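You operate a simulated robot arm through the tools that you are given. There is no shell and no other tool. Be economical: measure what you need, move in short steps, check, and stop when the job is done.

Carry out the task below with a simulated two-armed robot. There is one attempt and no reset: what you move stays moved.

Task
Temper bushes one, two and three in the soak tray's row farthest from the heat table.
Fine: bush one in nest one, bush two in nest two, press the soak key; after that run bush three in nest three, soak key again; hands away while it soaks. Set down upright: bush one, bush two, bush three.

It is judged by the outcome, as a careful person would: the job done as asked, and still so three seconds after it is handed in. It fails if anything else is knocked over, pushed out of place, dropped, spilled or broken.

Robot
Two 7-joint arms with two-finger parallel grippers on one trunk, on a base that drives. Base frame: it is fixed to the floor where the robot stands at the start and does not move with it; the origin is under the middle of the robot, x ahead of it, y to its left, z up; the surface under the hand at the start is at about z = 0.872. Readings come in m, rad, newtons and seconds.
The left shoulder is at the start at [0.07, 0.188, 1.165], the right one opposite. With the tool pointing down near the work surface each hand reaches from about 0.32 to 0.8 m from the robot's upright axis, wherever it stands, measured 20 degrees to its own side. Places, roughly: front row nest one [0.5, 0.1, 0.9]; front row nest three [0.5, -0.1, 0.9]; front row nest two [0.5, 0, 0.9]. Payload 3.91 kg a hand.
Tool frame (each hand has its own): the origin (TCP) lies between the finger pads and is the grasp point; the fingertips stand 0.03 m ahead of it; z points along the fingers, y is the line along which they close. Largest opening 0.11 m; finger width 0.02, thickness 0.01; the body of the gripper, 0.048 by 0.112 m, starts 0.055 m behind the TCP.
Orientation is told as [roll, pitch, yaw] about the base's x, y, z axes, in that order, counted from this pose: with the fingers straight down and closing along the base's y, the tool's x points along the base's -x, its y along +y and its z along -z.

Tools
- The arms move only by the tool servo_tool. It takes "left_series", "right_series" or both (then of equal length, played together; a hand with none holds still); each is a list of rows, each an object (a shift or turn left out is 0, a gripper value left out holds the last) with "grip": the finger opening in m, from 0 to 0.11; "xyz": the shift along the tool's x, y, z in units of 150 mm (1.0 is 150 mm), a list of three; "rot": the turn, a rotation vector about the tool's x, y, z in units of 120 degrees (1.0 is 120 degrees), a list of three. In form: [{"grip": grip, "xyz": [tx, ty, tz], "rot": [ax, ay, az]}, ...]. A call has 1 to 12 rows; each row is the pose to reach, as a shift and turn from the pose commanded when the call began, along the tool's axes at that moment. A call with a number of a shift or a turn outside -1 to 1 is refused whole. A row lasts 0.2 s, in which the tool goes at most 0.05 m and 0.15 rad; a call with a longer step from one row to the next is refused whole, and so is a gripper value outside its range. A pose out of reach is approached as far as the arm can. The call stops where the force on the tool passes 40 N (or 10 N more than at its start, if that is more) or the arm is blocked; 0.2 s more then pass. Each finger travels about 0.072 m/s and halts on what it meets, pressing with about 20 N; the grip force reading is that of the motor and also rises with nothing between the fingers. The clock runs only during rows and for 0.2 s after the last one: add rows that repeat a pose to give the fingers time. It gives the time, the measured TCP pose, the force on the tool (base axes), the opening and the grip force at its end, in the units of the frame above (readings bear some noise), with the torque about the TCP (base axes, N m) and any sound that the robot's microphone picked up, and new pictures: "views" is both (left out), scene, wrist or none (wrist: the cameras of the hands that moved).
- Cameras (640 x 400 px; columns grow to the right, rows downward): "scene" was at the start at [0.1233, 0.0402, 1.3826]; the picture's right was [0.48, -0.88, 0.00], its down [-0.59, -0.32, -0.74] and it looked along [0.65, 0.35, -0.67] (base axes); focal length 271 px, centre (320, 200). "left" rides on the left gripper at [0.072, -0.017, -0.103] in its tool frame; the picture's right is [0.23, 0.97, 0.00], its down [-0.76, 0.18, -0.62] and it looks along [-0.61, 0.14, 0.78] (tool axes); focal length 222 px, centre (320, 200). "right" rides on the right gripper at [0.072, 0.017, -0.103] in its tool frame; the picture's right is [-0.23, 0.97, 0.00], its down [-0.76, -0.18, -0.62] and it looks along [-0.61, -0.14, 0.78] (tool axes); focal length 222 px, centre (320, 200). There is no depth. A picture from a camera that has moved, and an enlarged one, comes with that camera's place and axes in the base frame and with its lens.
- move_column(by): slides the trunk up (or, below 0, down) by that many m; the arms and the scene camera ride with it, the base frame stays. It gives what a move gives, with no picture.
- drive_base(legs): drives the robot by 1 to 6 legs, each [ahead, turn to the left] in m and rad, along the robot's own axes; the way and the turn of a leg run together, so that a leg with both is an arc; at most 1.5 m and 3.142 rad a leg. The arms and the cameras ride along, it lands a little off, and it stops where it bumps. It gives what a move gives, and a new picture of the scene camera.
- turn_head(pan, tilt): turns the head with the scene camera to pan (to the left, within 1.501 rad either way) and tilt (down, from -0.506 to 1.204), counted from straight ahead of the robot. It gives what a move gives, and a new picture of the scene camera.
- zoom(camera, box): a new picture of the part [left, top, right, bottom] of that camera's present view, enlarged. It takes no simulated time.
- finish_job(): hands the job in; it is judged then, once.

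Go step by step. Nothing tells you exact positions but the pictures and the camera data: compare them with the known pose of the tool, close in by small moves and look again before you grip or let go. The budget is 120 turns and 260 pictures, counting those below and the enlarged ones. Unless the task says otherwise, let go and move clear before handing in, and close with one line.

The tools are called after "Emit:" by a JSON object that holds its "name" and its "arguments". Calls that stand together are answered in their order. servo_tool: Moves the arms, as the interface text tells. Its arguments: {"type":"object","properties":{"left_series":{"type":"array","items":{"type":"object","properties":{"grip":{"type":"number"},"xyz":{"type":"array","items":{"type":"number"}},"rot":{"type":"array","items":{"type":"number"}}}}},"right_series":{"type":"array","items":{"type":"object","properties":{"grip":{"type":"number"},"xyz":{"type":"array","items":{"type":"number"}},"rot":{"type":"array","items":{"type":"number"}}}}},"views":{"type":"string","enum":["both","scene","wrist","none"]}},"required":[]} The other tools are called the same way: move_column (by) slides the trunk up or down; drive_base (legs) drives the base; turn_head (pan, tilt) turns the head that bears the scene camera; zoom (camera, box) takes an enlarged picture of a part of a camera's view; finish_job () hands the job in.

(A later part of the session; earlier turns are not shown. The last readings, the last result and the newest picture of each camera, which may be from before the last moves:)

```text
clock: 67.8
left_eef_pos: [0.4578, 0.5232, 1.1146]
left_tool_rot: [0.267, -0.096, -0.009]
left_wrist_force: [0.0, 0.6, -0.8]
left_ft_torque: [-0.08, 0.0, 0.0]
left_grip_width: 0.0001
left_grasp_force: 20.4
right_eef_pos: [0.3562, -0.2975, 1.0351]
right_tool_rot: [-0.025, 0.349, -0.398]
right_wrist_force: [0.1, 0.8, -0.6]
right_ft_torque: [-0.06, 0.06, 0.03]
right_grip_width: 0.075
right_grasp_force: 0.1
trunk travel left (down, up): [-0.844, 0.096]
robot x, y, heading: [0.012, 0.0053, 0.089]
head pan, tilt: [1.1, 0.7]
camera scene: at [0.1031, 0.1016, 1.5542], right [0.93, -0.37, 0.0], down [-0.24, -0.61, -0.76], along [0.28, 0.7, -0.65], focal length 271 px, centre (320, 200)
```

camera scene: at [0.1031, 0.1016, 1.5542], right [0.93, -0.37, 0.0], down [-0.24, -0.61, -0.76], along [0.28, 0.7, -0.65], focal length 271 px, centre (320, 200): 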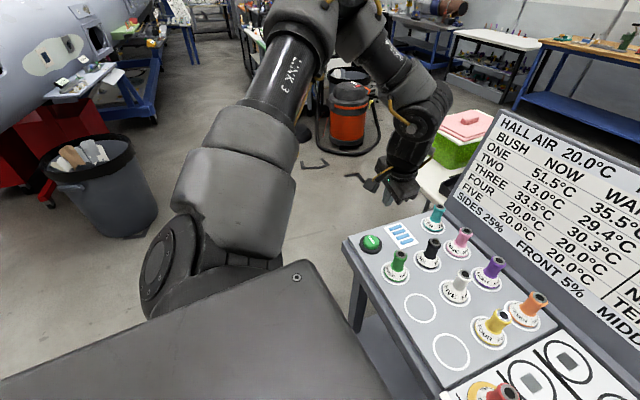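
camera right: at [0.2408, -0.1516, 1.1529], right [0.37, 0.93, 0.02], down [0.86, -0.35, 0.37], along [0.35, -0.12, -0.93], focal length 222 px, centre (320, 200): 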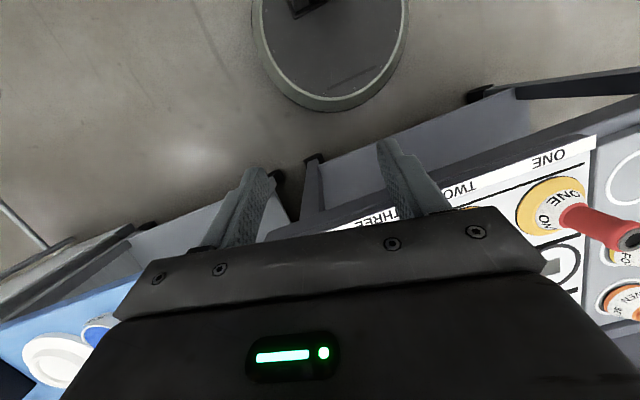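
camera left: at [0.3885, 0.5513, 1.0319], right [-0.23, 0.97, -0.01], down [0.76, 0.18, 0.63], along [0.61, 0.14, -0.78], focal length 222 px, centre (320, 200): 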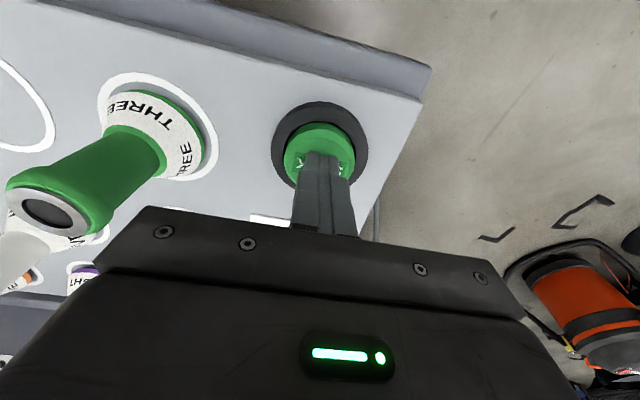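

It has levelled out now. I back off 0.1 m and re-square the heading.

Emit:
{"name": "drive_base", "arguments": {"legs": [[-0.1, -0.08]]}}

```text
clock: 69.0
left_eef_pos: [0.3936, 0.4732, 1.1191]
left_tool_rot: [0.274, -0.101, -0.09]
left_wrist_force: [-0.1, -0.6, 0.1]
left_ft_torque: [0.0, 0.01, 0.01]
left_grip_width: 0.0
left_grasp_force: 20.0
right_eef_pos: [0.229, -0.3372, 1.0334]
right_tool_rot: [-0.015, 0.352, -0.469]
right_wrist_force: [-0.3, -0.2, 0.6]
right_ft_torque: [-0.04, -0.02, 0.0]
right_grip_width: 0.075
right_grasp_force: 0.1
trunk travel left (down, up): [-0.844, 0.096]
robot x, y, heading: [-0.0834, -0.0046, 0.013]
head pan, tilt: [1.1, 0.7]
camera scene: at [0.0059, 0.0758, 1.5551], right [0.89, -0.45, 0.0], down [-0.29, -0.58, -0.76], along [0.34, 0.68, -0.65], focal length 271 px, centre (320, 200)
```

scene: 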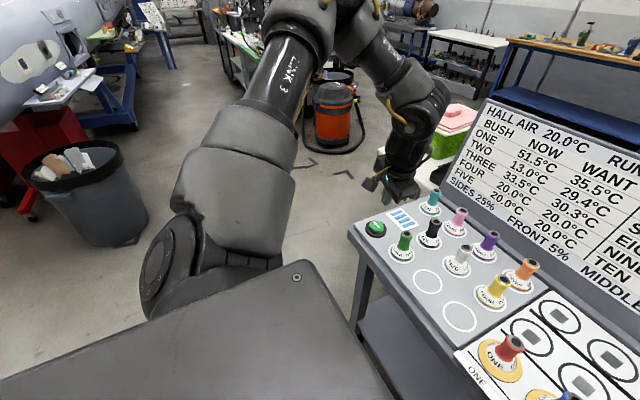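

Stable again and nothing disturbed. I straighten both hands (right one forward and up a little).

Emit:
{"name": "servo_tool", "arguments": {"left_series": [{"rot": [0.033, 0.012, -0.011]}, {"rot": [0.066, 0.024, -0.022]}, {"rot": [0.099, 0.036, -0.033]}, {"rot": [0.131, 0.048, -0.043]}, {"rot": [0.131, 0.048, -0.043]}, {"rot": [0.131, 0.048, -0.043]}], "right_series": [{"xyz": [-0.05, 0.05, -0.13], "rot": [-0.001, -0.034, -0.045]}, {"xyz": [-0.1, 0.1, -0.26], "rot": [-0.003, -0.068, -0.09]}, {"xyz": [-0.15, 0.15, -0.39], "rot": [-0.004, -0.102, -0.135]}, {"xyz": [-0.2, 0.2, -0.52], "rot": [-0.006, -0.135, -0.18]}, {"xyz": [-0.26, 0.24, -0.66], "rot": [-0.007, -0.168, -0.224]}, {"xyz": [-0.26, 0.24, -0.66], "rot": [-0.007, -0.168, -0.224]}], "views": "none"}}

```text
clock: 70.4
left_eef_pos: [0.3924, 0.4706, 1.1206]
left_tool_rot: [-0.003, -0.011, 0.016]
left_wrist_force: [0.5, -0.9, 0.5]
left_ft_torque: [0.02, -0.02, -0.01]
left_grip_width: 0.0002
left_grasp_force: 20.1
right_eef_pos: [0.2825, -0.2648, 1.1027]
right_tool_rot: [0.08, -0.025, -0.013]
right_wrist_force: [-0.2, -0.5, -0.2]
right_ft_torque: [0.03, 0.02, -0.01]
right_grip_width: 0.0751
right_grasp_force: 0.1
right hand out of reach, approached as far as the arm can: row 1, 2, 3, 4, 5, 6
trunk travel left (down, up): [-0.844, 0.096]
robot x, y, heading: [-0.0882, -0.0044, 0.009]
head pan, tilt: [1.1, 0.7]
```

Now lower the trunk by 0.15 so the left hand can get down to the key; both hands are clear of the table's items.

Emit:
{"name": "move_column", "arguments": {"by": -0.1}}

Emit:
{"name": "turn_head", "arguments": {"pan": 0.4, "tilt": 0.8}}

```text
clock: 71.7
left_eef_pos: [0.3921, 0.472, 1.0214]
left_tool_rot: [-0.005, -0.015, 0.015]
left_wrist_force: [-0.1, 0.5, -0.3]
left_ft_torque: [-0.03, -0.01, -0.01]
left_grip_width: 0.0
left_grasp_force: 19.9
right_eef_pos: [0.282, -0.2645, 1.0043]
right_tool_rot: [0.082, -0.026, -0.012]
right_wrist_force: [-0.2, 0.8, 0.0]
right_ft_torque: [0.0, 0.0, 0.0]
right_grip_width: 0.0749
right_grasp_force: 0.1
trunk travel left (down, up): [-0.744, 0.196]
robot x, y, heading: [-0.0873, -0.0048, 0.01]
head pan, tilt: [1.1, 0.7]
```

```text
clock: 72.8
left_eef_pos: [0.3909, 0.4712, 1.0199]
left_tool_rot: [-0.004, -0.013, 0.016]
left_wrist_force: [-0.1, -0.2, 0.7]
left_ft_torque: [0.02, 0.02, 0.01]
left_grip_width: 0.0
left_grasp_force: 19.7
right_eef_pos: [0.2821, -0.2642, 1.004]
right_tool_rot: [0.081, -0.023, -0.012]
right_wrist_force: [-0.2, -1.2, -0.7]
right_ft_torque: [0.03, -0.03, 0.02]
right_grip_width: 0.0753
right_grasp_force: 0.1
trunk travel left (down, up): [-0.744, 0.196]
robot x, y, heading: [-0.0858, -0.0034, 0.011]
head pan, tilt: [0.4, 0.799]
camera scene: at [0.039, 0.0289, 1.4472], right [0.4, -0.92, 0.0], down [-0.66, -0.29, -0.7], along [0.64, 0.28, -0.72], focal length 271 px, centre (320, 200)
```

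scene: 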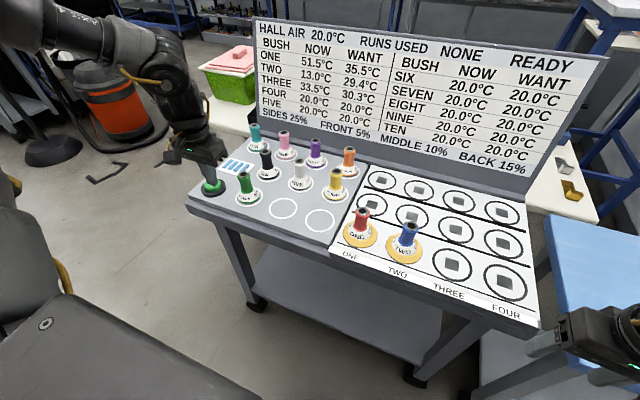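

Left hand to above the key.

Emit:
{"name": "servo_tool", "arguments": {"left_series": [{"xyz": [-0.1, 0.25, 0]}, {"xyz": [-0.25, 0.5, 0]}, {"xyz": [-0.46, 0.64, 0]}, {"xyz": [-0.46, 0.64, 0.2]}, {"xyz": [-0.46, 0.64, 0.42]}, {"xyz": [-0.46, 0.64, 0.42]}], "views": "wrist"}}

```text
clock: 74.2
left_eef_pos: [0.4602, 0.5682, 0.9581]
left_tool_rot: [-0.003, -0.015, 0.013]
left_wrist_force: [0.4, -0.9, 0.0]
left_ft_torque: [0.03, 0.0, -0.02]
left_grip_width: 0.0
left_grasp_force: 19.7
right_eef_pos: [0.2828, -0.2658, 1.0044]
right_tool_rot: [0.081, -0.023, -0.012]
right_wrist_force: [-0.1, -0.2, -0.3]
right_ft_torque: [0.01, 0.0, 0.0]
right_grip_width: 0.075
right_grasp_force: 0.1
trunk travel left (down, up): [-0.744, 0.196]
robot x, y, heading: [-0.0878, 0.0021, 0.009]
head pan, tilt: [0.4, 0.799]
camera left: at [0.3876, 0.5494, 1.0613], right [-0.24, 0.97, -0.01], down [0.75, 0.19, 0.63], along [0.62, 0.15, -0.77], focal length 222 px, centre (320, 200)
```

left: 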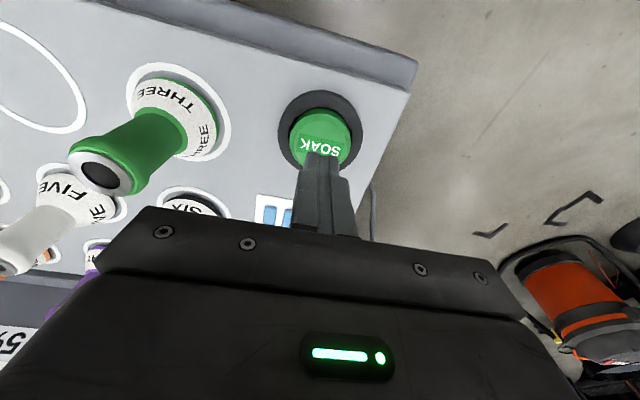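

Over the key with reach to spare. I press slowly.

Emit:
{"name": "servo_tool", "arguments": {"left_series": [{"xyz": [0, 0, 0.1]}, {"xyz": [0, 0, 0.17]}, {"xyz": [0, 0, 0.2]}, {"xyz": [0, 0, 0.225]}, {"xyz": [0, 0, 0.25]}, {"xyz": [0, 0, 0.275]}, {"xyz": [0, 0, 0.3]}, {"xyz": [0, 0, 0.32]}], "views": "both"}}

```text
clock: 75.8
left_eef_pos: [0.4612, 0.567, 0.9202]
left_tool_rot: [0.003, -0.027, 0.017]
left_wrist_force: [-8.8, -2.9, 27.9]
left_ft_torque: [-0.1, 0.54, -0.07]
left_grip_width: 0.0003
left_grasp_force: 20.2
right_eef_pos: [0.2786, -0.2669, 1.0047]
right_tool_rot: [0.083, -0.03, -0.011]
right_wrist_force: [-0.2, 1.3, -0.7]
right_ft_torque: [0.0, -0.01, -0.01]
right_grip_width: 0.0748
right_grasp_force: 0.0
trunk travel left (down, up): [-0.744, 0.196]
robot x, y, heading: [-0.0853, -0.0016, 0.012]
head pan, tilt: [0.4, 0.799]
heard: click
stopped in row 8 (left hand): the force on the tool passed its limit at 43 N (the readings are from after the stop); the commanded pose is now the measured one
camera scene: at [0.0344, 0.025, 1.4478], right [0.4, -0.92, 0.0], down [-0.66, -0.28, -0.7], along [0.64, 0.28, -0.71], focal length 271 px, centre (320, 200)
camera left: at [0.3866, 0.5491, 1.0221], right [-0.24, 0.97, 0.0], down [0.74, 0.19, 0.64], along [0.62, 0.15, -0.77], focal length 222 px, centre (320, 200)
```

scene: 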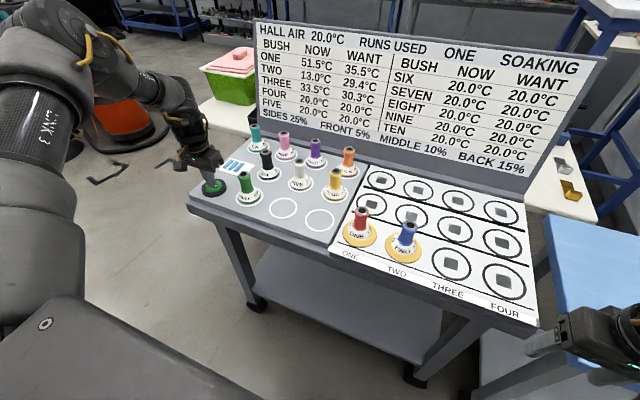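
left: 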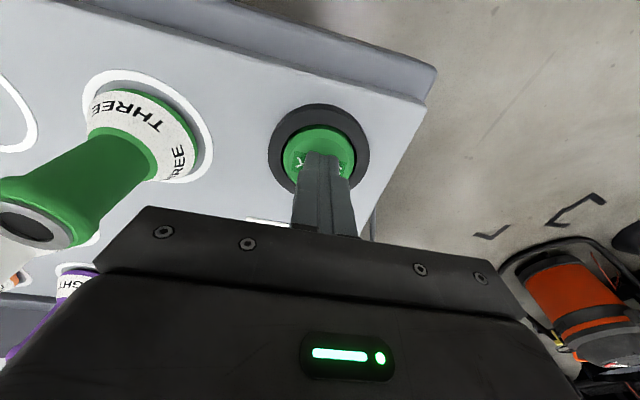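

SOAKING, run ONE. I lift the left hand straight off the key and move it away from the table while it soaks.

Emit:
{"name": "servo_tool", "arguments": {"left_series": [{"xyz": [0, 0, -0.2]}, {"xyz": [0, 0, -0.45]}, {"xyz": [0.25, 0.1, -0.5]}, {"xyz": [0.5, 0.2, -0.5]}, {"xyz": [0.5, 0.2, -0.5]}, {"xyz": [0.5, 0.2, -0.5]}, {"xyz": [0.5, 0.2, -0.5]}, {"xyz": [0.5, 0.2, -0.5]}], "views": "scene"}}

```text
clock: 77.7
left_eef_pos: [0.3861, 0.5984, 0.9895]
left_tool_rot: [0.001, -0.022, 0.017]
left_wrist_force: [0.3, 0.6, 0.3]
left_ft_torque: [0.04, -0.03, 0.01]
left_grip_width: 0.0001
left_grasp_force: 20.0
right_eef_pos: [0.2825, -0.2644, 1.005]
right_tool_rot: [0.08, -0.023, -0.01]
right_wrist_force: [0.2, 0.3, 0.3]
right_ft_torque: [0.03, 0.03, 0.0]
right_grip_width: 0.0752
right_grasp_force: 0.0
trunk travel left (down, up): [-0.744, 0.196]
robot x, y, heading: [-0.0863, -0.0031, 0.011]
head pan, tilt: [0.4, 0.799]
camera scene: at [0.0395, 0.0282, 1.4472], right [0.4, -0.92, 0.0], down [-0.66, -0.28, -0.7], along [0.64, 0.28, -0.72], focal length 271 px, centre (320, 200)
```

scene: 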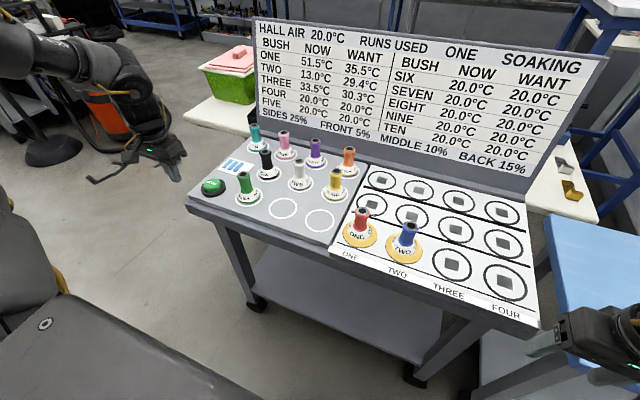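

Emit:
{"name": "servo_tool", "arguments": {"left_series": [{}, {}, {}, {}, {}, {}, {}, {}, {}, {}, {}, {}], "views": "scene"}}

```text
clock: 80.2
left_eef_pos: [0.3864, 0.5978, 0.9891]
left_tool_rot: [-0.001, -0.022, 0.016]
left_wrist_force: [0.5, 0.1, 0.0]
left_ft_torque: [0.02, -0.02, -0.03]
left_grip_width: 0.0002
left_grasp_force: 20.2
right_eef_pos: [0.282, -0.2642, 1.0043]
right_tool_rot: [0.079, -0.022, -0.012]
right_wrist_force: [1.1, -0.8, 0.4]
right_ft_torque: [0.0, -0.04, -0.01]
right_grip_width: 0.075
right_grasp_force: 0.0
trunk travel left (down, up): [-0.744, 0.196]
robot x, y, heading: [-0.0867, -0.002, 0.007]
head pan, tilt: [0.4, 0.799]
camera scene: at [0.039, 0.0291, 1.4472], right [0.4, -0.92, 0.0], down [-0.66, -0.29, -0.7], along [0.64, 0.28, -0.72], focal length 271 px, centre (320, 200)
```

scene: 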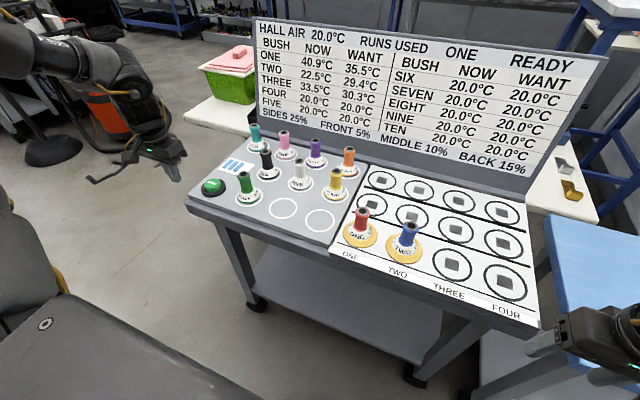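

Run one done: ONE 40.9, TWO 22.5 — as expected. Next bush THREE with the right hand: raise the trunk to the height that worked and bring the right hand forward and level.

Emit:
{"name": "move_column", "arguments": {"by": 0.08}}

Emit:
{"name": "servo_tool", "arguments": {"right_series": [{"xyz": [-0.2, 0.2, 0], "rot": [0.012, 0.004, -0.002]}, {"xyz": [-0.4, 0.4, 0], "rot": [0.025, 0.008, -0.004]}, {"xyz": [-0.6, 0.6, 0], "rot": [0.038, 0.011, -0.006]}, {"xyz": [-0.79, 0.8, -0.1], "rot": [0.038, 0.011, -0.006]}, {"xyz": [-0.79, 1.0, -0.15], "rot": [0.038, 0.011, -0.006]}, {"xyz": [-0.79, 1.0, -0.15], "rot": [0.038, 0.011, -0.006]}], "views": "scene"}}

```text
clock: 81.4
left_eef_pos: [0.3858, 0.5983, 1.07]
left_tool_rot: [-0.001, -0.019, 0.015]
left_wrist_force: [-0.1, 0.6, 0.1]
left_ft_torque: [-0.01, 0.0, 0.02]
left_grip_width: 0.0
left_grasp_force: 19.7
right_eef_pos: [0.2826, -0.2643, 1.0854]
right_tool_rot: [0.081, -0.023, -0.009]
right_wrist_force: [-1.1, -0.2, -0.2]
right_ft_torque: [-0.04, 0.0, 0.0]
right_grip_width: 0.075
right_grasp_force: 0.1
trunk travel left (down, up): [-0.824, 0.116]
robot x, y, heading: [-0.0871, 0.0023, 0.009]
head pan, tilt: [0.4, 0.799]
```

```text
clock: 82.8
left_eef_pos: [0.3886, 0.5901, 1.0743]
left_tool_rot: [0.007, -0.023, 0.013]
left_wrist_force: [-0.7, 0.4, 1.1]
left_ft_torque: [0.0, -0.03, -0.02]
left_grip_width: 0.0
left_grasp_force: 20.2
right_eef_pos: [0.4015, -0.1266, 1.1205]
right_tool_rot: [0.008, 0.002, -0.002]
right_wrist_force: [-0.5, -0.3, -0.1]
right_ft_torque: [0.05, -0.01, 0.0]
right_grip_width: 0.0747
right_grasp_force: 0.0
right hand out of reach, approached as far as the arm can: row 1, 2, 3
trunk travel left (down, up): [-0.824, 0.116]
robot x, y, heading: [-0.0852, -0.0015, 0.011]
head pan, tilt: [0.4, 0.799]
camera scene: at [0.039, 0.0184, 1.5275], right [0.4, -0.92, -0.01], down [-0.66, -0.28, -0.7], along [0.64, 0.28, -0.71], focal length 271 px, centre (320, 200)
```

scene: 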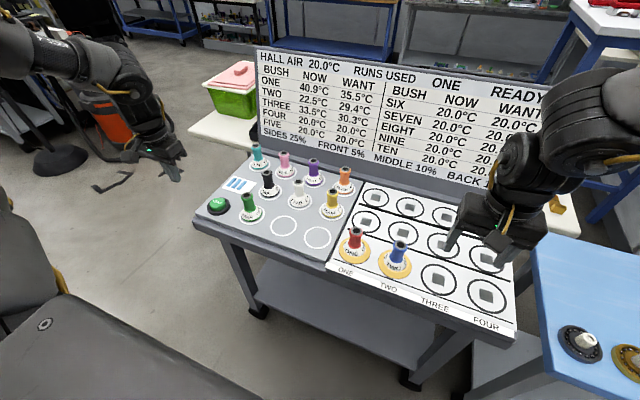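

Now the base turns left about 0.88 rad, hands high.

Emit:
{"name": "drive_base", "arguments": {"legs": [[0, 0.5]]}}

Emit:
{"name": "drive_base", "arguments": {"legs": [[0, 0.38]]}}

```text
clock: 84.6
left_eef_pos: [0.0406, 0.7486, 1.0703]
left_tool_rot: [0.003, -0.023, 0.516]
left_wrist_force: [-0.2, 0.7, -0.1]
left_ft_torque: [0.01, 0.0, 0.0]
left_grip_width: 0.0
left_grasp_force: 20.4
right_eef_pos: [0.3984, 0.1285, 1.1208]
right_tool_rot: [0.002, -0.001, 0.503]
right_wrist_force: [0.5, -0.6, -0.9]
right_ft_torque: [0.04, 0.0, 0.01]
right_grip_width: 0.0749
right_grasp_force: 0.1
trunk travel left (down, up): [-0.824, 0.116]
robot x, y, heading: [-0.0841, -0.0026, 0.509]
head pan, tilt: [0.4, 0.799]
camera scene: at [0.0089, 0.0831, 1.5273], right [0.79, -0.61, 0.0], down [-0.44, -0.56, -0.7], along [0.43, 0.55, -0.72], focal length 271 px, centre (320, 200)
```

scene: 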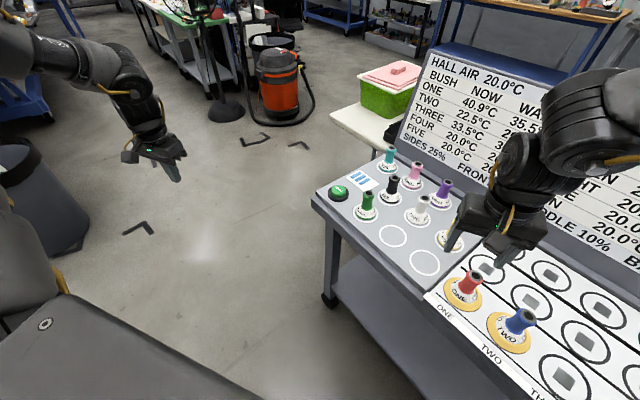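

```text
clock: 86.2
left_eef_pos: [-0.2505, 0.7421, 1.0693]
left_tool_rot: [0.003, -0.02, 0.897]
left_wrist_force: [0.8, -0.1, 0.1]
left_ft_torque: [-0.01, -0.01, 0.01]
left_grip_width: 0.0
left_grasp_force: 19.9
right_eef_pos: [0.3133, 0.2997, 1.1216]
right_tool_rot: [-0.001, -0.001, 0.885]
right_wrist_force: [0.4, -0.6, 0.3]
right_ft_torque: [-0.01, 0.01, -0.02]
right_grip_width: 0.0747
right_grasp_force: 0.0
trunk travel left (down, up): [-0.824, 0.116]
robot x, y, heading: [-0.0833, -0.0019, 0.89]
head pan, tilt: [0.4, 0.799]
camera scene: at [-0.0302, 0.1126, 1.5272], right [0.96, -0.28, 0.0], down [-0.2, -0.69, -0.7], along [0.19, 0.67, -0.72], focal length 271 px, centre (320, 200)
```

scene: 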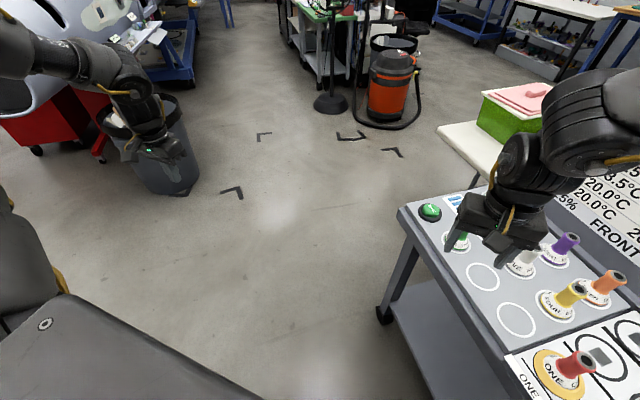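

Now the right hand approaches bush THREE (about [0.477, 0.447]), squaring its yaw.

Emit:
{"name": "servo_tool", "arguments": {"right_series": [{"xyz": [-0.15, -0.02, 0], "rot": [0, 0, 0.07]}, {"xyz": [-0.3, -0.05, 0], "rot": [0, 0, 0.14]}, {"xyz": [-0.45, -0.07, 0], "rot": [0, 0, 0.21]}, {"xyz": [-0.6, -0.1, 0.1], "rot": [0, 0, 0.28]}, {"xyz": [-0.75, -0.12, 0.2], "rot": [0, 0, 0.35]}, {"xyz": [-0.9, -0.14, 0.3], "rot": [0, 0, 0.42]}, {"xyz": [-0.9, -0.14, 0.3], "rot": [0, 0, 0.42]}], "views": "wrist"}}

```text
clock: 87.8
left_eef_pos: [-0.2506, 0.7431, 1.0703]
left_tool_rot: [0.0, -0.023, 0.898]
left_wrist_force: [-0.2, 0.7, -0.2]
left_ft_torque: [-0.03, 0.0, -0.02]
left_grip_width: 0.0
left_grasp_force: 19.9
right_eef_pos: [0.4142, 0.3899, 1.0761]
right_tool_rot: [0.0, 0.0, 0.003]
right_wrist_force: [0.8, -0.1, -0.1]
right_ft_torque: [-0.04, -0.03, -0.04]
right_grip_width: 0.0749
right_grasp_force: 0.1
trunk travel left (down, up): [-0.824, 0.116]
robot x, y, heading: [-0.0844, -0.0007, 0.89]
head pan, tilt: [0.4, 0.799]
camera right: at [0.3423, 0.4076, 1.1796], right [0.22, 0.97, 0.0], down [0.76, -0.18, 0.62], along [0.61, -0.14, -0.78], focal length 222 px, centre (320, 200)
```

right: 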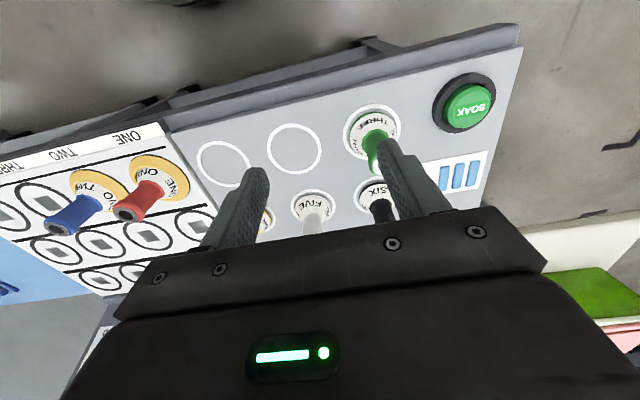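

Emit:
{"name": "servo_tool", "arguments": {"right_series": [{"xyz": [-0.2, 0.18, 0]}, {"xyz": [-0.387, 0.367, 0]}, {"xyz": [-0.387, 0.367, 0.08]}, {"xyz": [-0.387, 0.367, 0.08]}], "views": "wrist"}}

```text
clock: 88.8
left_eef_pos: [-0.2497, 0.742, 1.0687]
left_tool_rot: [-0.002, -0.022, 0.897]
left_wrist_force: [-0.2, 0.0, -0.3]
left_ft_torque: [0.02, 0.0, -0.04]
left_grip_width: 0.0
left_grasp_force: 20.1
right_eef_pos: [0.4722, 0.4461, 1.0648]
right_tool_rot: [0.001, 0.0, 0.006]
right_wrist_force: [-0.4, -0.1, 0.2]
right_ft_torque: [0.02, 0.03, -0.01]
right_grip_width: 0.0753
right_grasp_force: 0.0
trunk travel left (down, up): [-0.824, 0.116]
robot x, y, heading: [-0.087, -0.004, 0.889]
head pan, tilt: [0.4, 0.799]
camera right: at [0.4005, 0.4632, 1.1678], right [0.22, 0.97, 0.0], down [0.76, -0.17, 0.62], along [0.61, -0.14, -0.78], focal length 222 px, centre (320, 200)
```

right: 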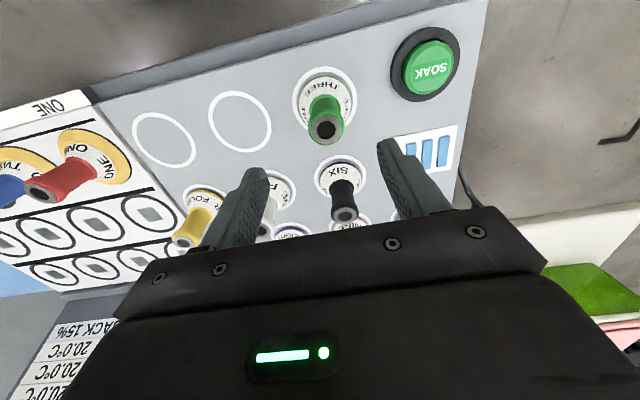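

Same view as before with bush THREE centred; I correct 6 mm and descend.

Emit:
{"name": "servo_tool", "arguments": {"right_series": [{"xyz": [-0.03, 0.043, 0.2]}, {"xyz": [-0.03, 0.043, 0.4]}, {"xyz": [-0.03, 0.043, 0.6]}, {"xyz": [-0.03, 0.043, 0.77]}, {"xyz": [-0.03, 0.043, 0.77]}], "views": "wrist"}}

```text
clock: 90.0
left_eef_pos: [-0.2503, 0.7437, 1.0695]
left_tool_rot: [0.001, -0.022, 0.895]
left_wrist_force: [0.0, -0.8, 0.1]
left_ft_torque: [0.02, -0.02, 0.0]
left_grip_width: 0.0002
left_grasp_force: 20.4
right_eef_pos: [0.4623, 0.4468, 0.9519]
right_tool_rot: [0.003, 0.0, 0.005]
right_wrist_force: [-0.3, -1.0, 0.1]
right_ft_torque: [0.01, 0.02, 0.0]
right_grip_width: 0.0752
right_grasp_force: 0.0
right hand out of reach, approached as far as the arm can: row 1, 2, 3, 4, 5
trunk travel left (down, up): [-0.824, 0.116]
robot x, y, heading: [-0.084, -0.0047, 0.895]
head pan, tilt: [0.4, 0.799]
camera right: at [0.3905, 0.464, 1.0544], right [0.22, 0.97, 0.0], down [0.76, -0.18, 0.62], along [0.61, -0.14, -0.78], focal length 222 px, centre (320, 200)
```

right: 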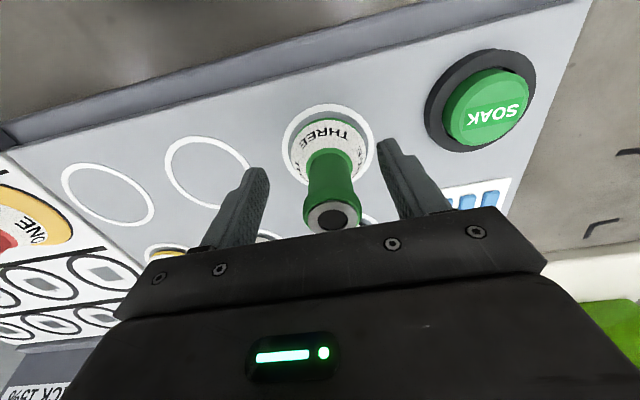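

Just short of reach at the bottom. I go back up, creep the base ahead 4 cm, and try again.

Emit:
{"name": "servo_tool", "arguments": {"right_series": [{"xyz": [0, 0, -0.25]}, {"xyz": [0, 0, -0.5]}, {"xyz": [0, 0, -0.75]}, {"xyz": [0, 0, -0.75]}], "views": "none"}}

```text
clock: 91.0
left_eef_pos: [-0.251, 0.7431, 1.0694]
left_tool_rot: [0.0, -0.022, 0.897]
left_wrist_force: [0.7, -0.5, -0.2]
left_ft_torque: [-0.01, 0.0, 0.0]
left_grip_width: 0.0
left_grasp_force: 19.8
right_eef_pos: [0.4618, 0.4469, 1.0648]
right_tool_rot: [-0.001, -0.001, 0.007]
right_wrist_force: [-0.4, 0.5, 0.1]
right_ft_torque: [0.0, -0.03, 0.01]
right_grip_width: 0.0748
right_grasp_force: 0.1
trunk travel left (down, up): [-0.824, 0.116]
robot x, y, heading: [-0.0871, -0.0019, 0.892]
head pan, tilt: [0.4, 0.799]
```

Emit:
{"name": "drive_base", "arguments": {"legs": [[0.05, 0]]}}

```text
clock: 91.9
left_eef_pos: [-0.2254, 0.7743, 1.071]
left_tool_rot: [-0.002, -0.029, 0.9]
left_wrist_force: [-1.1, -1.1, -0.8]
left_ft_torque: [0.02, -0.03, -0.01]
left_grip_width: 0.0002
left_grasp_force: 19.1
right_eef_pos: [0.4879, 0.4801, 1.0707]
right_tool_rot: [0.007, -0.006, 0.005]
right_wrist_force: [0.5, 0.3, 0.5]
right_ft_torque: [0.03, 0.02, 0.01]
right_grip_width: 0.075
right_grasp_force: 0.1
trunk travel left (down, up): [-0.824, 0.116]
robot x, y, heading: [-0.0509, 0.0365, 0.896]
head pan, tilt: [0.4, 0.799]
camera scene: at [-0.0021, 0.1498, 1.5273], right [0.96, -0.28, 0.0], down [-0.2, -0.69, -0.7], along [0.19, 0.67, -0.72], focal length 271 px, centre (320, 200)
```

scene: 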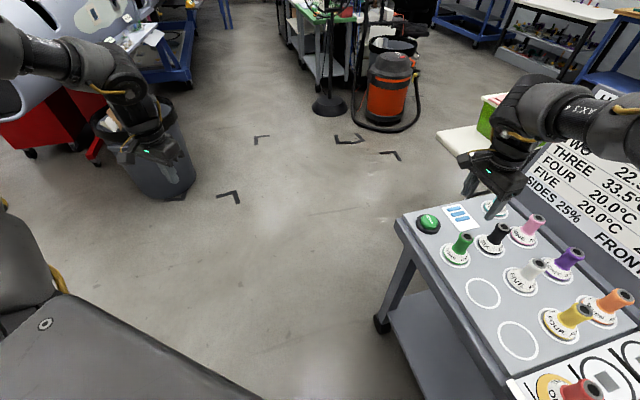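

Emit:
{"name": "servo_tool", "arguments": {"right_series": [{"xyz": [0.05, -0.1, 0]}, {"xyz": [0.08, -0.2, 0.02]}, {"xyz": [0.08, -0.2, 0.04]}, {"xyz": [0.08, -0.2, 0.04]}], "views": "wrist"}}

```text
clock: 92.9
left_eef_pos: [-0.2229, 0.7781, 1.07]
left_tool_rot: [-0.002, -0.026, 0.898]
left_wrist_force: [0.4, 0.3, -0.7]
left_ft_torque: [-0.05, 0.04, -0.04]
left_grip_width: 0.0
left_grasp_force: 20.0
right_eef_pos: [0.4789, 0.4539, 1.061]
right_tool_rot: [0.003, -0.002, 0.006]
right_wrist_force: [0.9, 1.1, -0.2]
right_ft_torque: [-0.03, 0.03, -0.03]
right_grip_width: 0.0749
right_grasp_force: 0.1
trunk travel left (down, up): [-0.824, 0.116]
robot x, y, heading: [-0.0549, 0.0365, 0.893]
head pan, tilt: [0.4, 0.799]
camera right: at [0.4067, 0.4703, 1.1643], right [0.22, 0.97, 0.0], down [0.76, -0.18, 0.62], along [0.61, -0.14, -0.78], focal length 222 px, centre (320, 200)
```

right: 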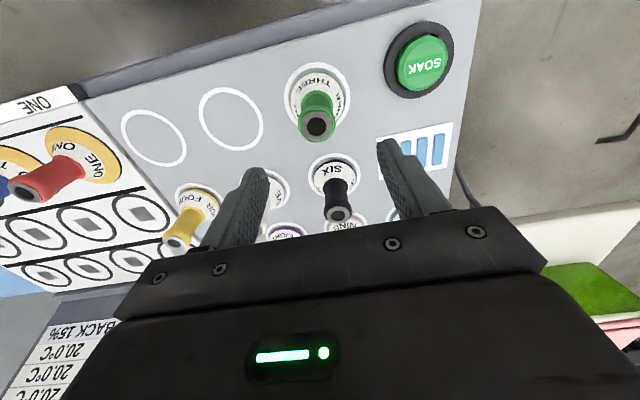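

Centred. Descend.

Emit:
{"name": "servo_tool", "arguments": {"right_series": [{"xyz": [0.005, 0, 0.2]}, {"xyz": [0.005, 0, 0.4]}, {"xyz": [0.005, 0, 0.6]}, {"xyz": [0.005, 0, 0.745]}, {"xyz": [0.005, 0, 0.745]}], "views": "wrist"}}

```text
clock: 94.1
left_eef_pos: [-0.2244, 0.7751, 1.0726]
left_tool_rot: [-0.003, -0.027, 0.899]
left_wrist_force: [-1.0, -0.2, 0.0]
left_ft_torque: [0.02, 0.03, 0.01]
left_grip_width: 0.0001
left_grasp_force: 20.5
right_eef_pos: [0.4764, 0.452, 0.9523]
right_tool_rot: [0.005, -0.004, 0.005]
right_wrist_force: [0.6, 0.7, -0.1]
right_ft_torque: [0.03, 0.03, 0.02]
right_grip_width: 0.0749
right_grasp_force: 0.1
trunk travel left (down, up): [-0.824, 0.116]
robot x, y, heading: [-0.052, 0.0368, 0.895]
head pan, tilt: [0.4, 0.799]
camera right: at [0.4043, 0.4693, 1.0547], right [0.22, 0.97, 0.01], down [0.76, -0.18, 0.62], along [0.61, -0.13, -0.78], focal length 222 px, centre (320, 200)
```

right: 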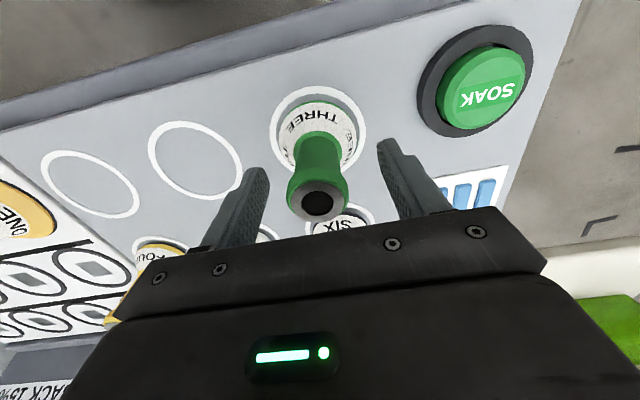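

Centred; close, then lift 15 cm.

Emit:
{"name": "servo_tool", "arguments": {"right_series": [{"xyz": [0, -0.008, 0.02]}, {"xyz": [0, -0.008, 0.02], "grip": 0.0}, {"xyz": [0, -0.008, 0.02]}, {"xyz": [0, -0.008, 0.02]}, {"xyz": [0, -0.008, 0.02]}, {"xyz": [0, -0.008, -0.2]}, {"xyz": [0, -0.008, -0.5]}, {"xyz": [0, -0.008, -0.8]}, {"xyz": [0, -0.008, -1]}, {"xyz": [0, -0.008, -1]}], "views": "wrist"}}

```text
clock: 96.3
left_eef_pos: [-0.2238, 0.7761, 1.0717]
left_tool_rot: [-0.001, -0.027, 0.901]
left_wrist_force: [0.2, 0.4, 0.3]
left_ft_torque: [-0.01, -0.01, 0.0]
left_grip_width: 0.0
left_grasp_force: 19.6
right_eef_pos: [0.4761, 0.4509, 1.1023]
right_tool_rot: [0.007, -0.004, 0.005]
right_wrist_force: [0.4, 0.3, -1.6]
right_ft_torque: [0.01, 0.0, 0.01]
right_grip_width: 0.0351
right_grasp_force: 19.6
trunk travel left (down, up): [-0.824, 0.116]
robot x, y, heading: [-0.0566, 0.0344, 0.891]
head pan, tilt: [0.4, 0.799]
camera right: at [0.4043, 0.4676, 1.2046], right [0.22, 0.97, 0.01], down [0.76, -0.18, 0.62], along [0.61, -0.13, -0.78], focal length 222 px, centre (320, 200)
```

right: 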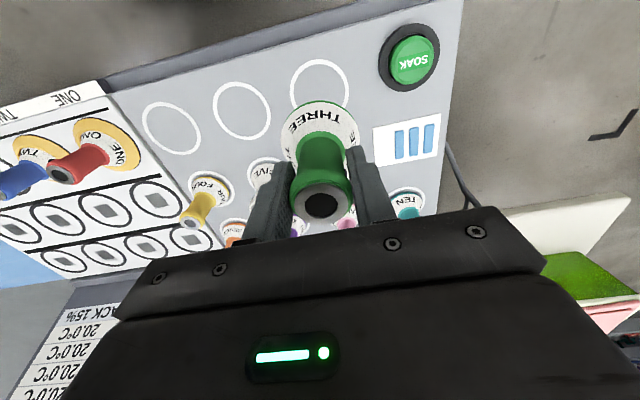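

Bush THREE is held. I retract it a bit, undo the creep, and turn back toward the nests.

Emit:
{"name": "servo_tool", "arguments": {"right_series": [{"xyz": [0.15, -0.15, 0]}, {"xyz": [0.3, -0.3, 0]}, {"xyz": [0.45, -0.45, 0]}, {"xyz": [0.45, -0.45, 0]}], "views": "none"}}

Emit:
{"name": "drive_base", "arguments": {"legs": [[-0.05, 0], [0, -0.58]]}}

```text
clock: 97.3
left_eef_pos: [-0.2236, 0.7766, 1.0711]
left_tool_rot: [-0.003, -0.028, 0.899]
left_wrist_force: [0.0, 1.0, -0.3]
left_ft_torque: [-0.01, -0.01, 0.01]
left_grip_width: 0.0
left_grasp_force: 20.2
right_eef_pos: [0.4094, 0.383, 1.1013]
right_tool_rot: [0.005, -0.003, 0.005]
right_wrist_force: [0.3, -0.3, -1.3]
right_ft_torque: [0.0, 0.0, -0.01]
right_grip_width: 0.0351
right_grasp_force: 20.3
trunk travel left (down, up): [-0.824, 0.116]
robot x, y, heading: [-0.0572, 0.0375, 0.893]
head pan, tilt: [0.4, 0.799]
```

```text
clock: 99.8
left_eef_pos: [0.1764, 0.71, 1.0712]
left_tool_rot: [0.0, -0.028, 0.321]
left_wrist_force: [0.4, 0.5, -0.1]
left_ft_torque: [0.03, 0.01, 0.0]
left_grip_width: 0.0001
left_grasp_force: 19.7
right_eef_pos: [0.492, 0.0348, 1.1005]
right_tool_rot: [0.006, -0.005, -0.572]
right_wrist_force: [0.3, -0.2, -1.1]
right_ft_torque: [0.02, 0.01, -0.02]
right_grip_width: 0.0351
right_grasp_force: 20.1
trunk travel left (down, up): [-0.824, 0.116]
robot x, y, heading: [-0.0882, -0.0048, 0.311]
head pan, tilt: [0.4, 0.799]
camera scene: at [0.0231, 0.0653, 1.5272], right [0.66, -0.76, 0.0], down [-0.54, -0.47, -0.7], along [0.53, 0.46, -0.72], focal length 271 px, centre (320, 200)
```

scene: 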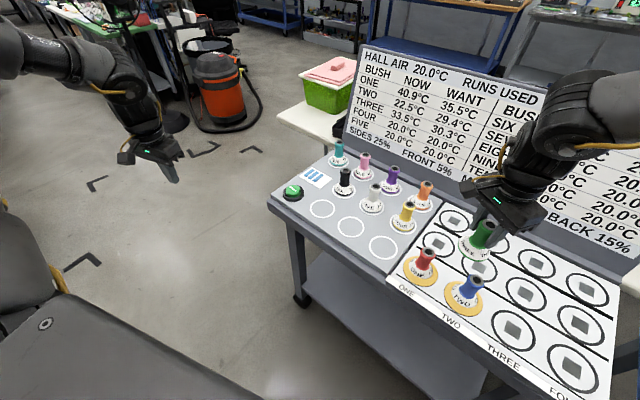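

I carry it over to nest three at height, squaring yaw.

Emit:
{"name": "servo_tool", "arguments": {"right_series": [{"xyz": [-0.125, -0.237, 0], "rot": [0, 0, -0.06]}, {"xyz": [-0.25, -0.474, 0], "rot": [0, 0, -0.12]}, {"xyz": [-0.375, -0.711, 0], "rot": [0, 0, -0.18]}, {"xyz": [-0.498, -0.948, 0], "rot": [0, 0, -0.24]}, {"xyz": [-0.498, -0.948, 0], "rot": [0, 0, -0.275]}, {"xyz": [-0.498, -0.948, 0], "rot": [0, 0, -0.275]}], "views": "wrist"}}

```text
clock: 101.2
left_eef_pos: [0.1768, 0.7094, 1.0715]
left_tool_rot: [-0.001, -0.028, 0.321]
left_wrist_force: [0.1, -0.2, -0.1]
left_ft_torque: [0.01, 0.01, 0.02]
left_grip_width: 0.0
left_grasp_force: 20.1
right_eef_pos: [0.4624, -0.1127, 1.0993]
right_tool_rot: [0.001, -0.005, 0.002]
right_wrist_force: [0.7, 0.5, -2.1]
right_ft_torque: [0.0, 0.03, -0.01]
right_grip_width: 0.0351
right_grasp_force: 19.7
right hand out of reach, approached as far as the arm can: row 5, 6
trunk travel left (down, up): [-0.824, 0.116]
robot x, y, heading: [-0.087, -0.004, 0.317]
head pan, tilt: [0.4, 0.799]
camera right: at [0.3898, -0.0948, 1.2022], right [0.23, 0.97, 0.0], down [0.76, -0.18, 0.63], along [0.61, -0.14, -0.78], focal length 222 px, centre (320, 200)
```

right: 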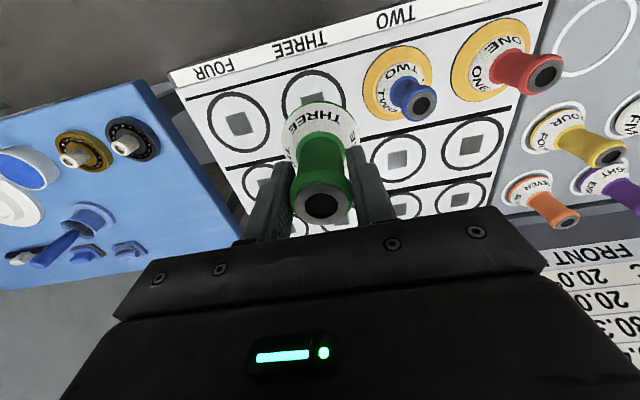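

Slightly out of range on that side; turn the base a further −0.2.

Emit:
{"name": "drive_base", "arguments": {"legs": [[0, -0.2]]}}

```text
clock: 102.4
left_eef_pos: [0.3132, 0.6441, 1.0707]
left_tool_rot: [-0.003, -0.028, 0.121]
left_wrist_force: [0.7, -1.7, -0.2]
left_ft_torque: [0.03, 0.06, 0.0]
left_grip_width: 0.0
left_grasp_force: 20.4
right_eef_pos: [0.4292, -0.2182, 1.0999]
right_tool_rot: [0.001, -0.006, -0.199]
right_wrist_force: [0.5, -0.3, -2.1]
right_ft_torque: [0.03, 0.04, -0.03]
right_grip_width: 0.0351
right_grasp_force: 20.3
trunk travel left (down, up): [-0.824, 0.116]
robot x, y, heading: [-0.0859, -0.0054, 0.116]
head pan, tilt: [0.4, 0.799]
camera scene: at [0.0354, 0.0432, 1.5271], right [0.49, -0.87, 0.0], down [-0.62, -0.35, -0.7], along [0.61, 0.34, -0.72], focal length 271 px, centre (320, 200)
```

scene: 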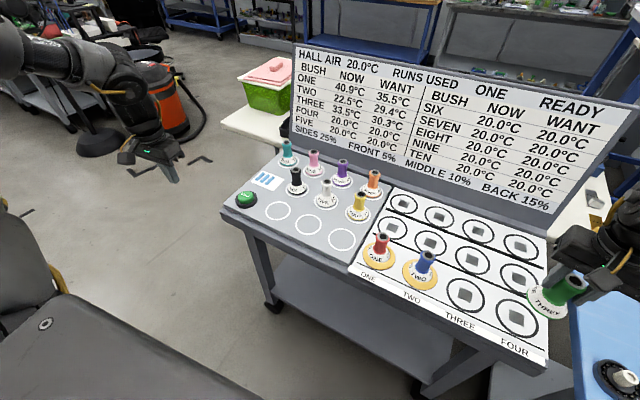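

Emit:
{"name": "servo_tool", "arguments": {"right_series": [{"xyz": [-0.07, 0.23, 0], "rot": [0, 0, -0.03]}, {"xyz": [-0.14, 0.46, 0], "rot": [0, 0, -0.06]}, {"xyz": [-0.197, 0.672, 0], "rot": [0, 0, -0.095]}, {"xyz": [-0.197, 0.672, 0.3], "rot": [0, 0, -0.095]}, {"xyz": [-0.197, 0.672, 0.6], "rot": [0, 0, -0.095]}, {"xyz": [-0.197, 0.672, 0.76], "rot": [0, 0, -0.095]}, {"xyz": [-0.197, 0.672, 0.76], "rot": [0, 0, -0.095]}], "views": "wrist"}}

```text
clock: 104.0
left_eef_pos: [0.3132, 0.6441, 1.0726]
left_tool_rot: [-0.001, -0.029, 0.121]
left_wrist_force: [0.0, 0.3, -0.3]
left_ft_torque: [0.03, -0.01, 0.02]
left_grip_width: 0.0002
left_grasp_force: 19.9
right_eef_pos: [0.4483, -0.0991, 0.9933]
right_tool_rot: [0.002, -0.012, -0.003]
right_wrist_force: [0.0, -0.1, -1.4]
right_ft_torque: [0.01, 0.01, -0.02]
right_grip_width: 0.0351
right_grasp_force: 19.5
right hand out of reach, approached as far as the arm can: row 1, 2, 3, 4, 5, 6, 7
trunk travel left (down, up): [-0.824, 0.116]
robot x, y, heading: [-0.0853, -0.0035, 0.114]
head pan, tilt: [0.4, 0.799]
camera right: at [0.3744, -0.0804, 1.096], right [0.23, 0.97, 0.0], down [0.75, -0.18, 0.63], along [0.61, -0.14, -0.78], focal length 222 px, centre (320, 200)
```

right: 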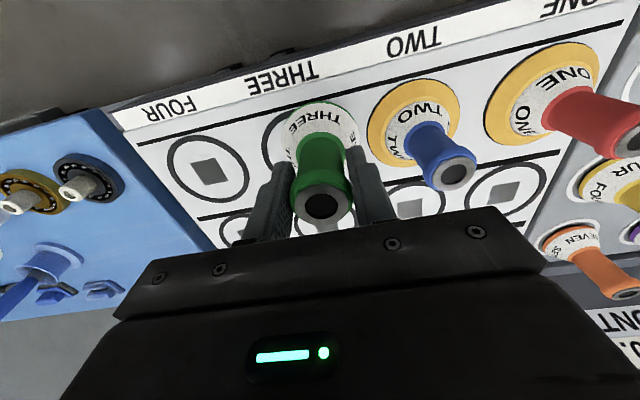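

The arm's range on its outer side is shorter now; I raise the bush and turn the base further right so nest three lies more inward for it.

Emit:
{"name": "servo_tool", "arguments": {"right_series": [{"xyz": [0, 0, -0.25]}, {"xyz": [0, 0, -0.5]}, {"xyz": [0, 0, -0.7]}, {"xyz": [0, 0, -0.7]}], "views": "none"}}

```text
clock: 105.0
left_eef_pos: [0.3138, 0.643, 1.071]
left_tool_rot: [-0.003, -0.029, 0.123]
left_wrist_force: [0.9, 0.0, 1.1]
left_ft_torque: [0.0, 0.01, 0.0]
left_grip_width: 0.0
left_grasp_force: 20.0
right_eef_pos: [0.4465, -0.0997, 1.1009]
right_tool_rot: [0.0, -0.006, 0.0]
right_wrist_force: [0.0, -0.3, -1.1]
right_ft_torque: [0.0, -0.02, -0.03]
right_grip_width: 0.0351
right_grasp_force: 19.9
trunk travel left (down, up): [-0.824, 0.116]
robot x, y, heading: [-0.0879, -0.0009, 0.116]
head pan, tilt: [0.4, 0.799]
```

Emit:
{"name": "drive_base", "arguments": {"legs": [[0, -0.36]]}}

```text
clock: 106.5
left_eef_pos: [0.514, 0.4644, 1.0704]
left_tool_rot: [-0.004, -0.029, -0.239]
left_wrist_force: [-0.1, -0.4, -0.3]
left_ft_torque: [0.03, 0.01, -0.02]
left_grip_width: 0.0
left_grasp_force: 20.6
right_eef_pos: [0.3785, -0.2787, 1.1013]
right_tool_rot: [-0.001, -0.009, -0.357]
right_wrist_force: [-0.4, 0.0, -1.3]
right_ft_torque: [-0.03, 0.01, -0.02]
right_grip_width: 0.0352
right_grasp_force: 20.4
trunk travel left (down, up): [-0.824, 0.116]
robot x, y, heading: [-0.0851, -0.0041, -0.238]
head pan, tilt: [0.4, 0.799]
camera scene: at [0.0433, -0.0013, 1.5272], right [0.16, -0.99, 0.0], down [-0.71, -0.11, -0.7], along [0.69, 0.11, -0.72], focal length 271 px, centre (320, 200)
```

scene: 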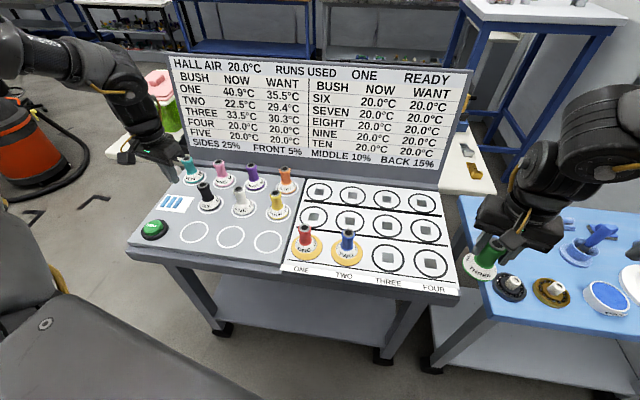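

Emit:
{"name": "servo_tool", "arguments": {"right_series": [{"xyz": [-0.05, 0.23, 0], "rot": [0, 0, -0.045]}, {"xyz": [-0.1, 0.46, 0], "rot": [0, 0, -0.09]}, {"xyz": [-0.15, 0.69, 0], "rot": [0, 0, -0.135]}, {"xyz": [-0.21, 0.95, 0], "rot": [0, 0, -0.17]}, {"xyz": [-0.21, 0.95, 0], "rot": [0, 0, -0.17]}], "views": "wrist"}}

```text
clock: 107.7
left_eef_pos: [0.515, 0.4625, 1.0723]
left_tool_rot: [-0.003, -0.028, -0.238]
left_wrist_force: [0.9, 0.6, 0.3]
left_ft_torque: [0.0, 0.0, 0.01]
left_grip_width: 0.0001
left_grasp_force: 19.8
right_eef_pos: [0.4222, -0.1213, 1.1056]
right_tool_rot: [-0.002, -0.01, -0.005]
right_wrist_force: [0.2, 0.2, -1.2]
right_ft_torque: [0.01, 0.03, 0.03]
right_grip_width: 0.0352
right_grasp_force: 19.7
right hand out of reach, approached as far as the arm can: row 2, 3, 4, 5
trunk travel left (down, up): [-0.824, 0.116]
robot x, y, heading: [-0.086, 0.0009, -0.241]
head pan, tilt: [0.4, 0.799]
camera right: at [0.3504, -0.1031, 1.2091], right [0.23, 0.97, 0.0], down [0.76, -0.18, 0.63], along [0.61, -0.15, -0.78], focal length 222 px, centre (320, 200)
```

right: 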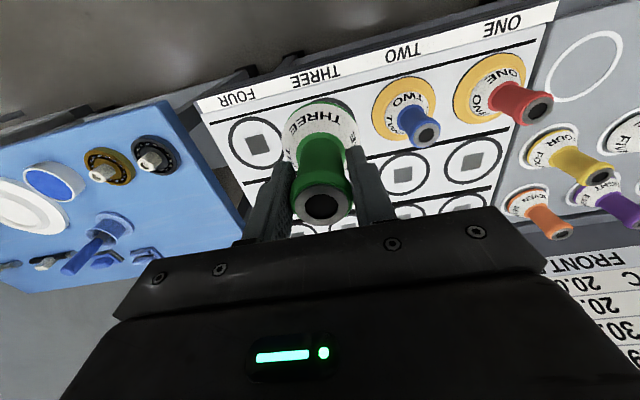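

The common factor in the refusals is wrist yaw: the right hand works when yawed clockwise relative to the robot. So I yaw it clockwise ~0.6 rad and move to nest three like that.

Emit:
{"name": "servo_tool", "arguments": {"right_series": [{"rot": [0, 0, 0.07]}, {"rot": [0, 0, 0.14]}, {"rot": [0, 0, 0.21]}, {"xyz": [-0.1, 0, 0], "rot": [0, 0, 0.28]}, {"xyz": [-0.25, -0.01, 0], "rot": [0, 0, 0.29]}, {"xyz": [-0.372, -0.025, 0.1], "rot": [0, 0, 0.29]}, {"xyz": [-0.372, -0.025, 0.4], "rot": [0, 0, 0.29]}, {"xyz": [-0.372, -0.025, 0.7], "rot": [0, 0, 0.29]}, {"xyz": [-0.372, -0.025, 0.8], "rot": [0, 0, 0.29]}, {"xyz": [-0.372, -0.025, 0.8], "rot": [0, 0, 0.29]}], "views": "both"}}

```text
clock: 109.9
left_eef_pos: [0.5148, 0.4632, 1.0729]
left_tool_rot: [-0.002, -0.028, -0.237]
left_wrist_force: [0.0, -0.5, 0.8]
left_ft_torque: [-0.02, 0.02, 0.01]
left_grip_width: 0.0
left_grasp_force: 19.8
right_eef_pos: [0.4793, -0.1262, 0.9875]
right_tool_rot: [0.002, -0.009, -0.608]
right_wrist_force: [-0.4, -0.5, -1.2]
right_ft_torque: [-0.02, 0.0, 0.0]
right_grip_width: 0.0354
right_grasp_force: 20.5
trunk travel left (down, up): [-0.824, 0.116]
robot x, y, heading: [-0.0831, -0.0084, -0.242]
head pan, tilt: [0.4, 0.799]
camera scene: at [0.0432, -0.0029, 1.5272], right [0.16, -0.99, 0.0], down [-0.71, -0.11, -0.7], along [0.69, 0.11, -0.72], focal length 271 px, centre (320, 200)
camera right: at [0.4297, -0.0705, 1.0903], right [0.74, 0.67, 0.0], down [0.52, -0.58, 0.63], along [0.42, -0.47, -0.78], focal length 222 px, centre (320, 200)
```

scene: 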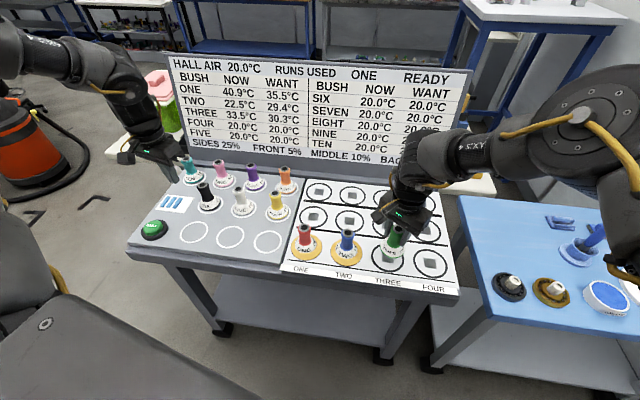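
right: 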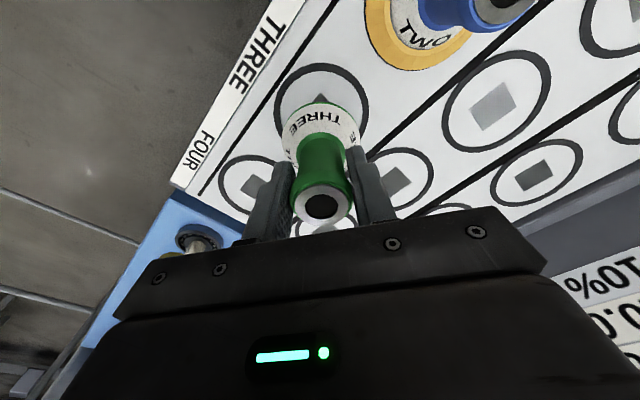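

Now it reaches. I check the alignment over nest three in a zoom before lowering.

Emit:
{"name": "zoom", "arguments": {"camera": "right", "box": [220, 40, 420, 165]}}

Emit:
{"name": "zoom", "arguments": {"camera": "scene", "box": [280, 200, 480, 325]}}

```text
3.20 times, centred on (320, 102) of right
camera zoom: at [0.4297, -0.0705, 1.0903], right [0.74, 0.67, 0.0], down [0.52, -0.58, 0.63], along [0.42, -0.47, -0.78], focal length 711 px, centre (320, 512)
```

zoom: 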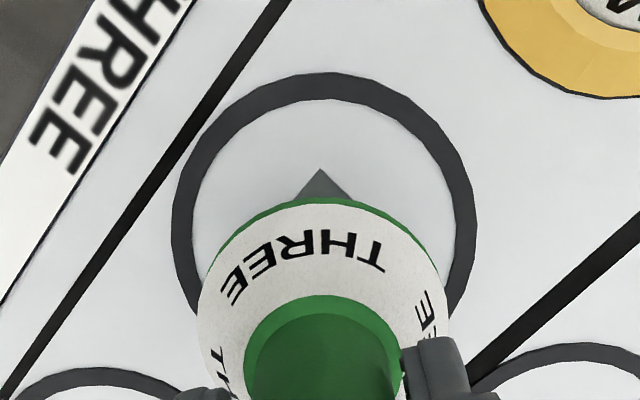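

```text
3.20 times, centred on (380, 262) of scene
camera zoom: at [0.0432, -0.0029, 1.5272], right [0.16, -0.99, 0.0], down [-0.71, -0.11, -0.7], along [0.69, 0.11, -0.72], focal length 868 px, centre (128, 0)
```

zoom: 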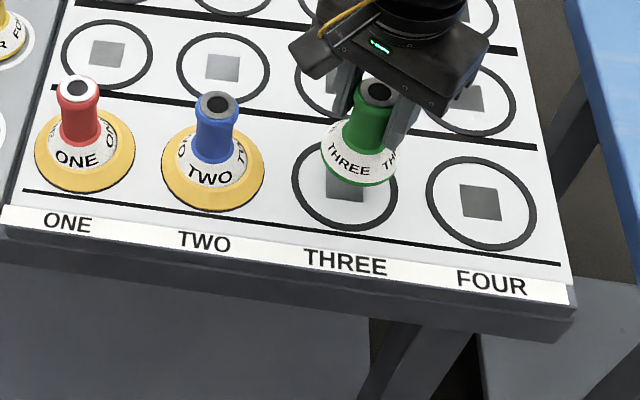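

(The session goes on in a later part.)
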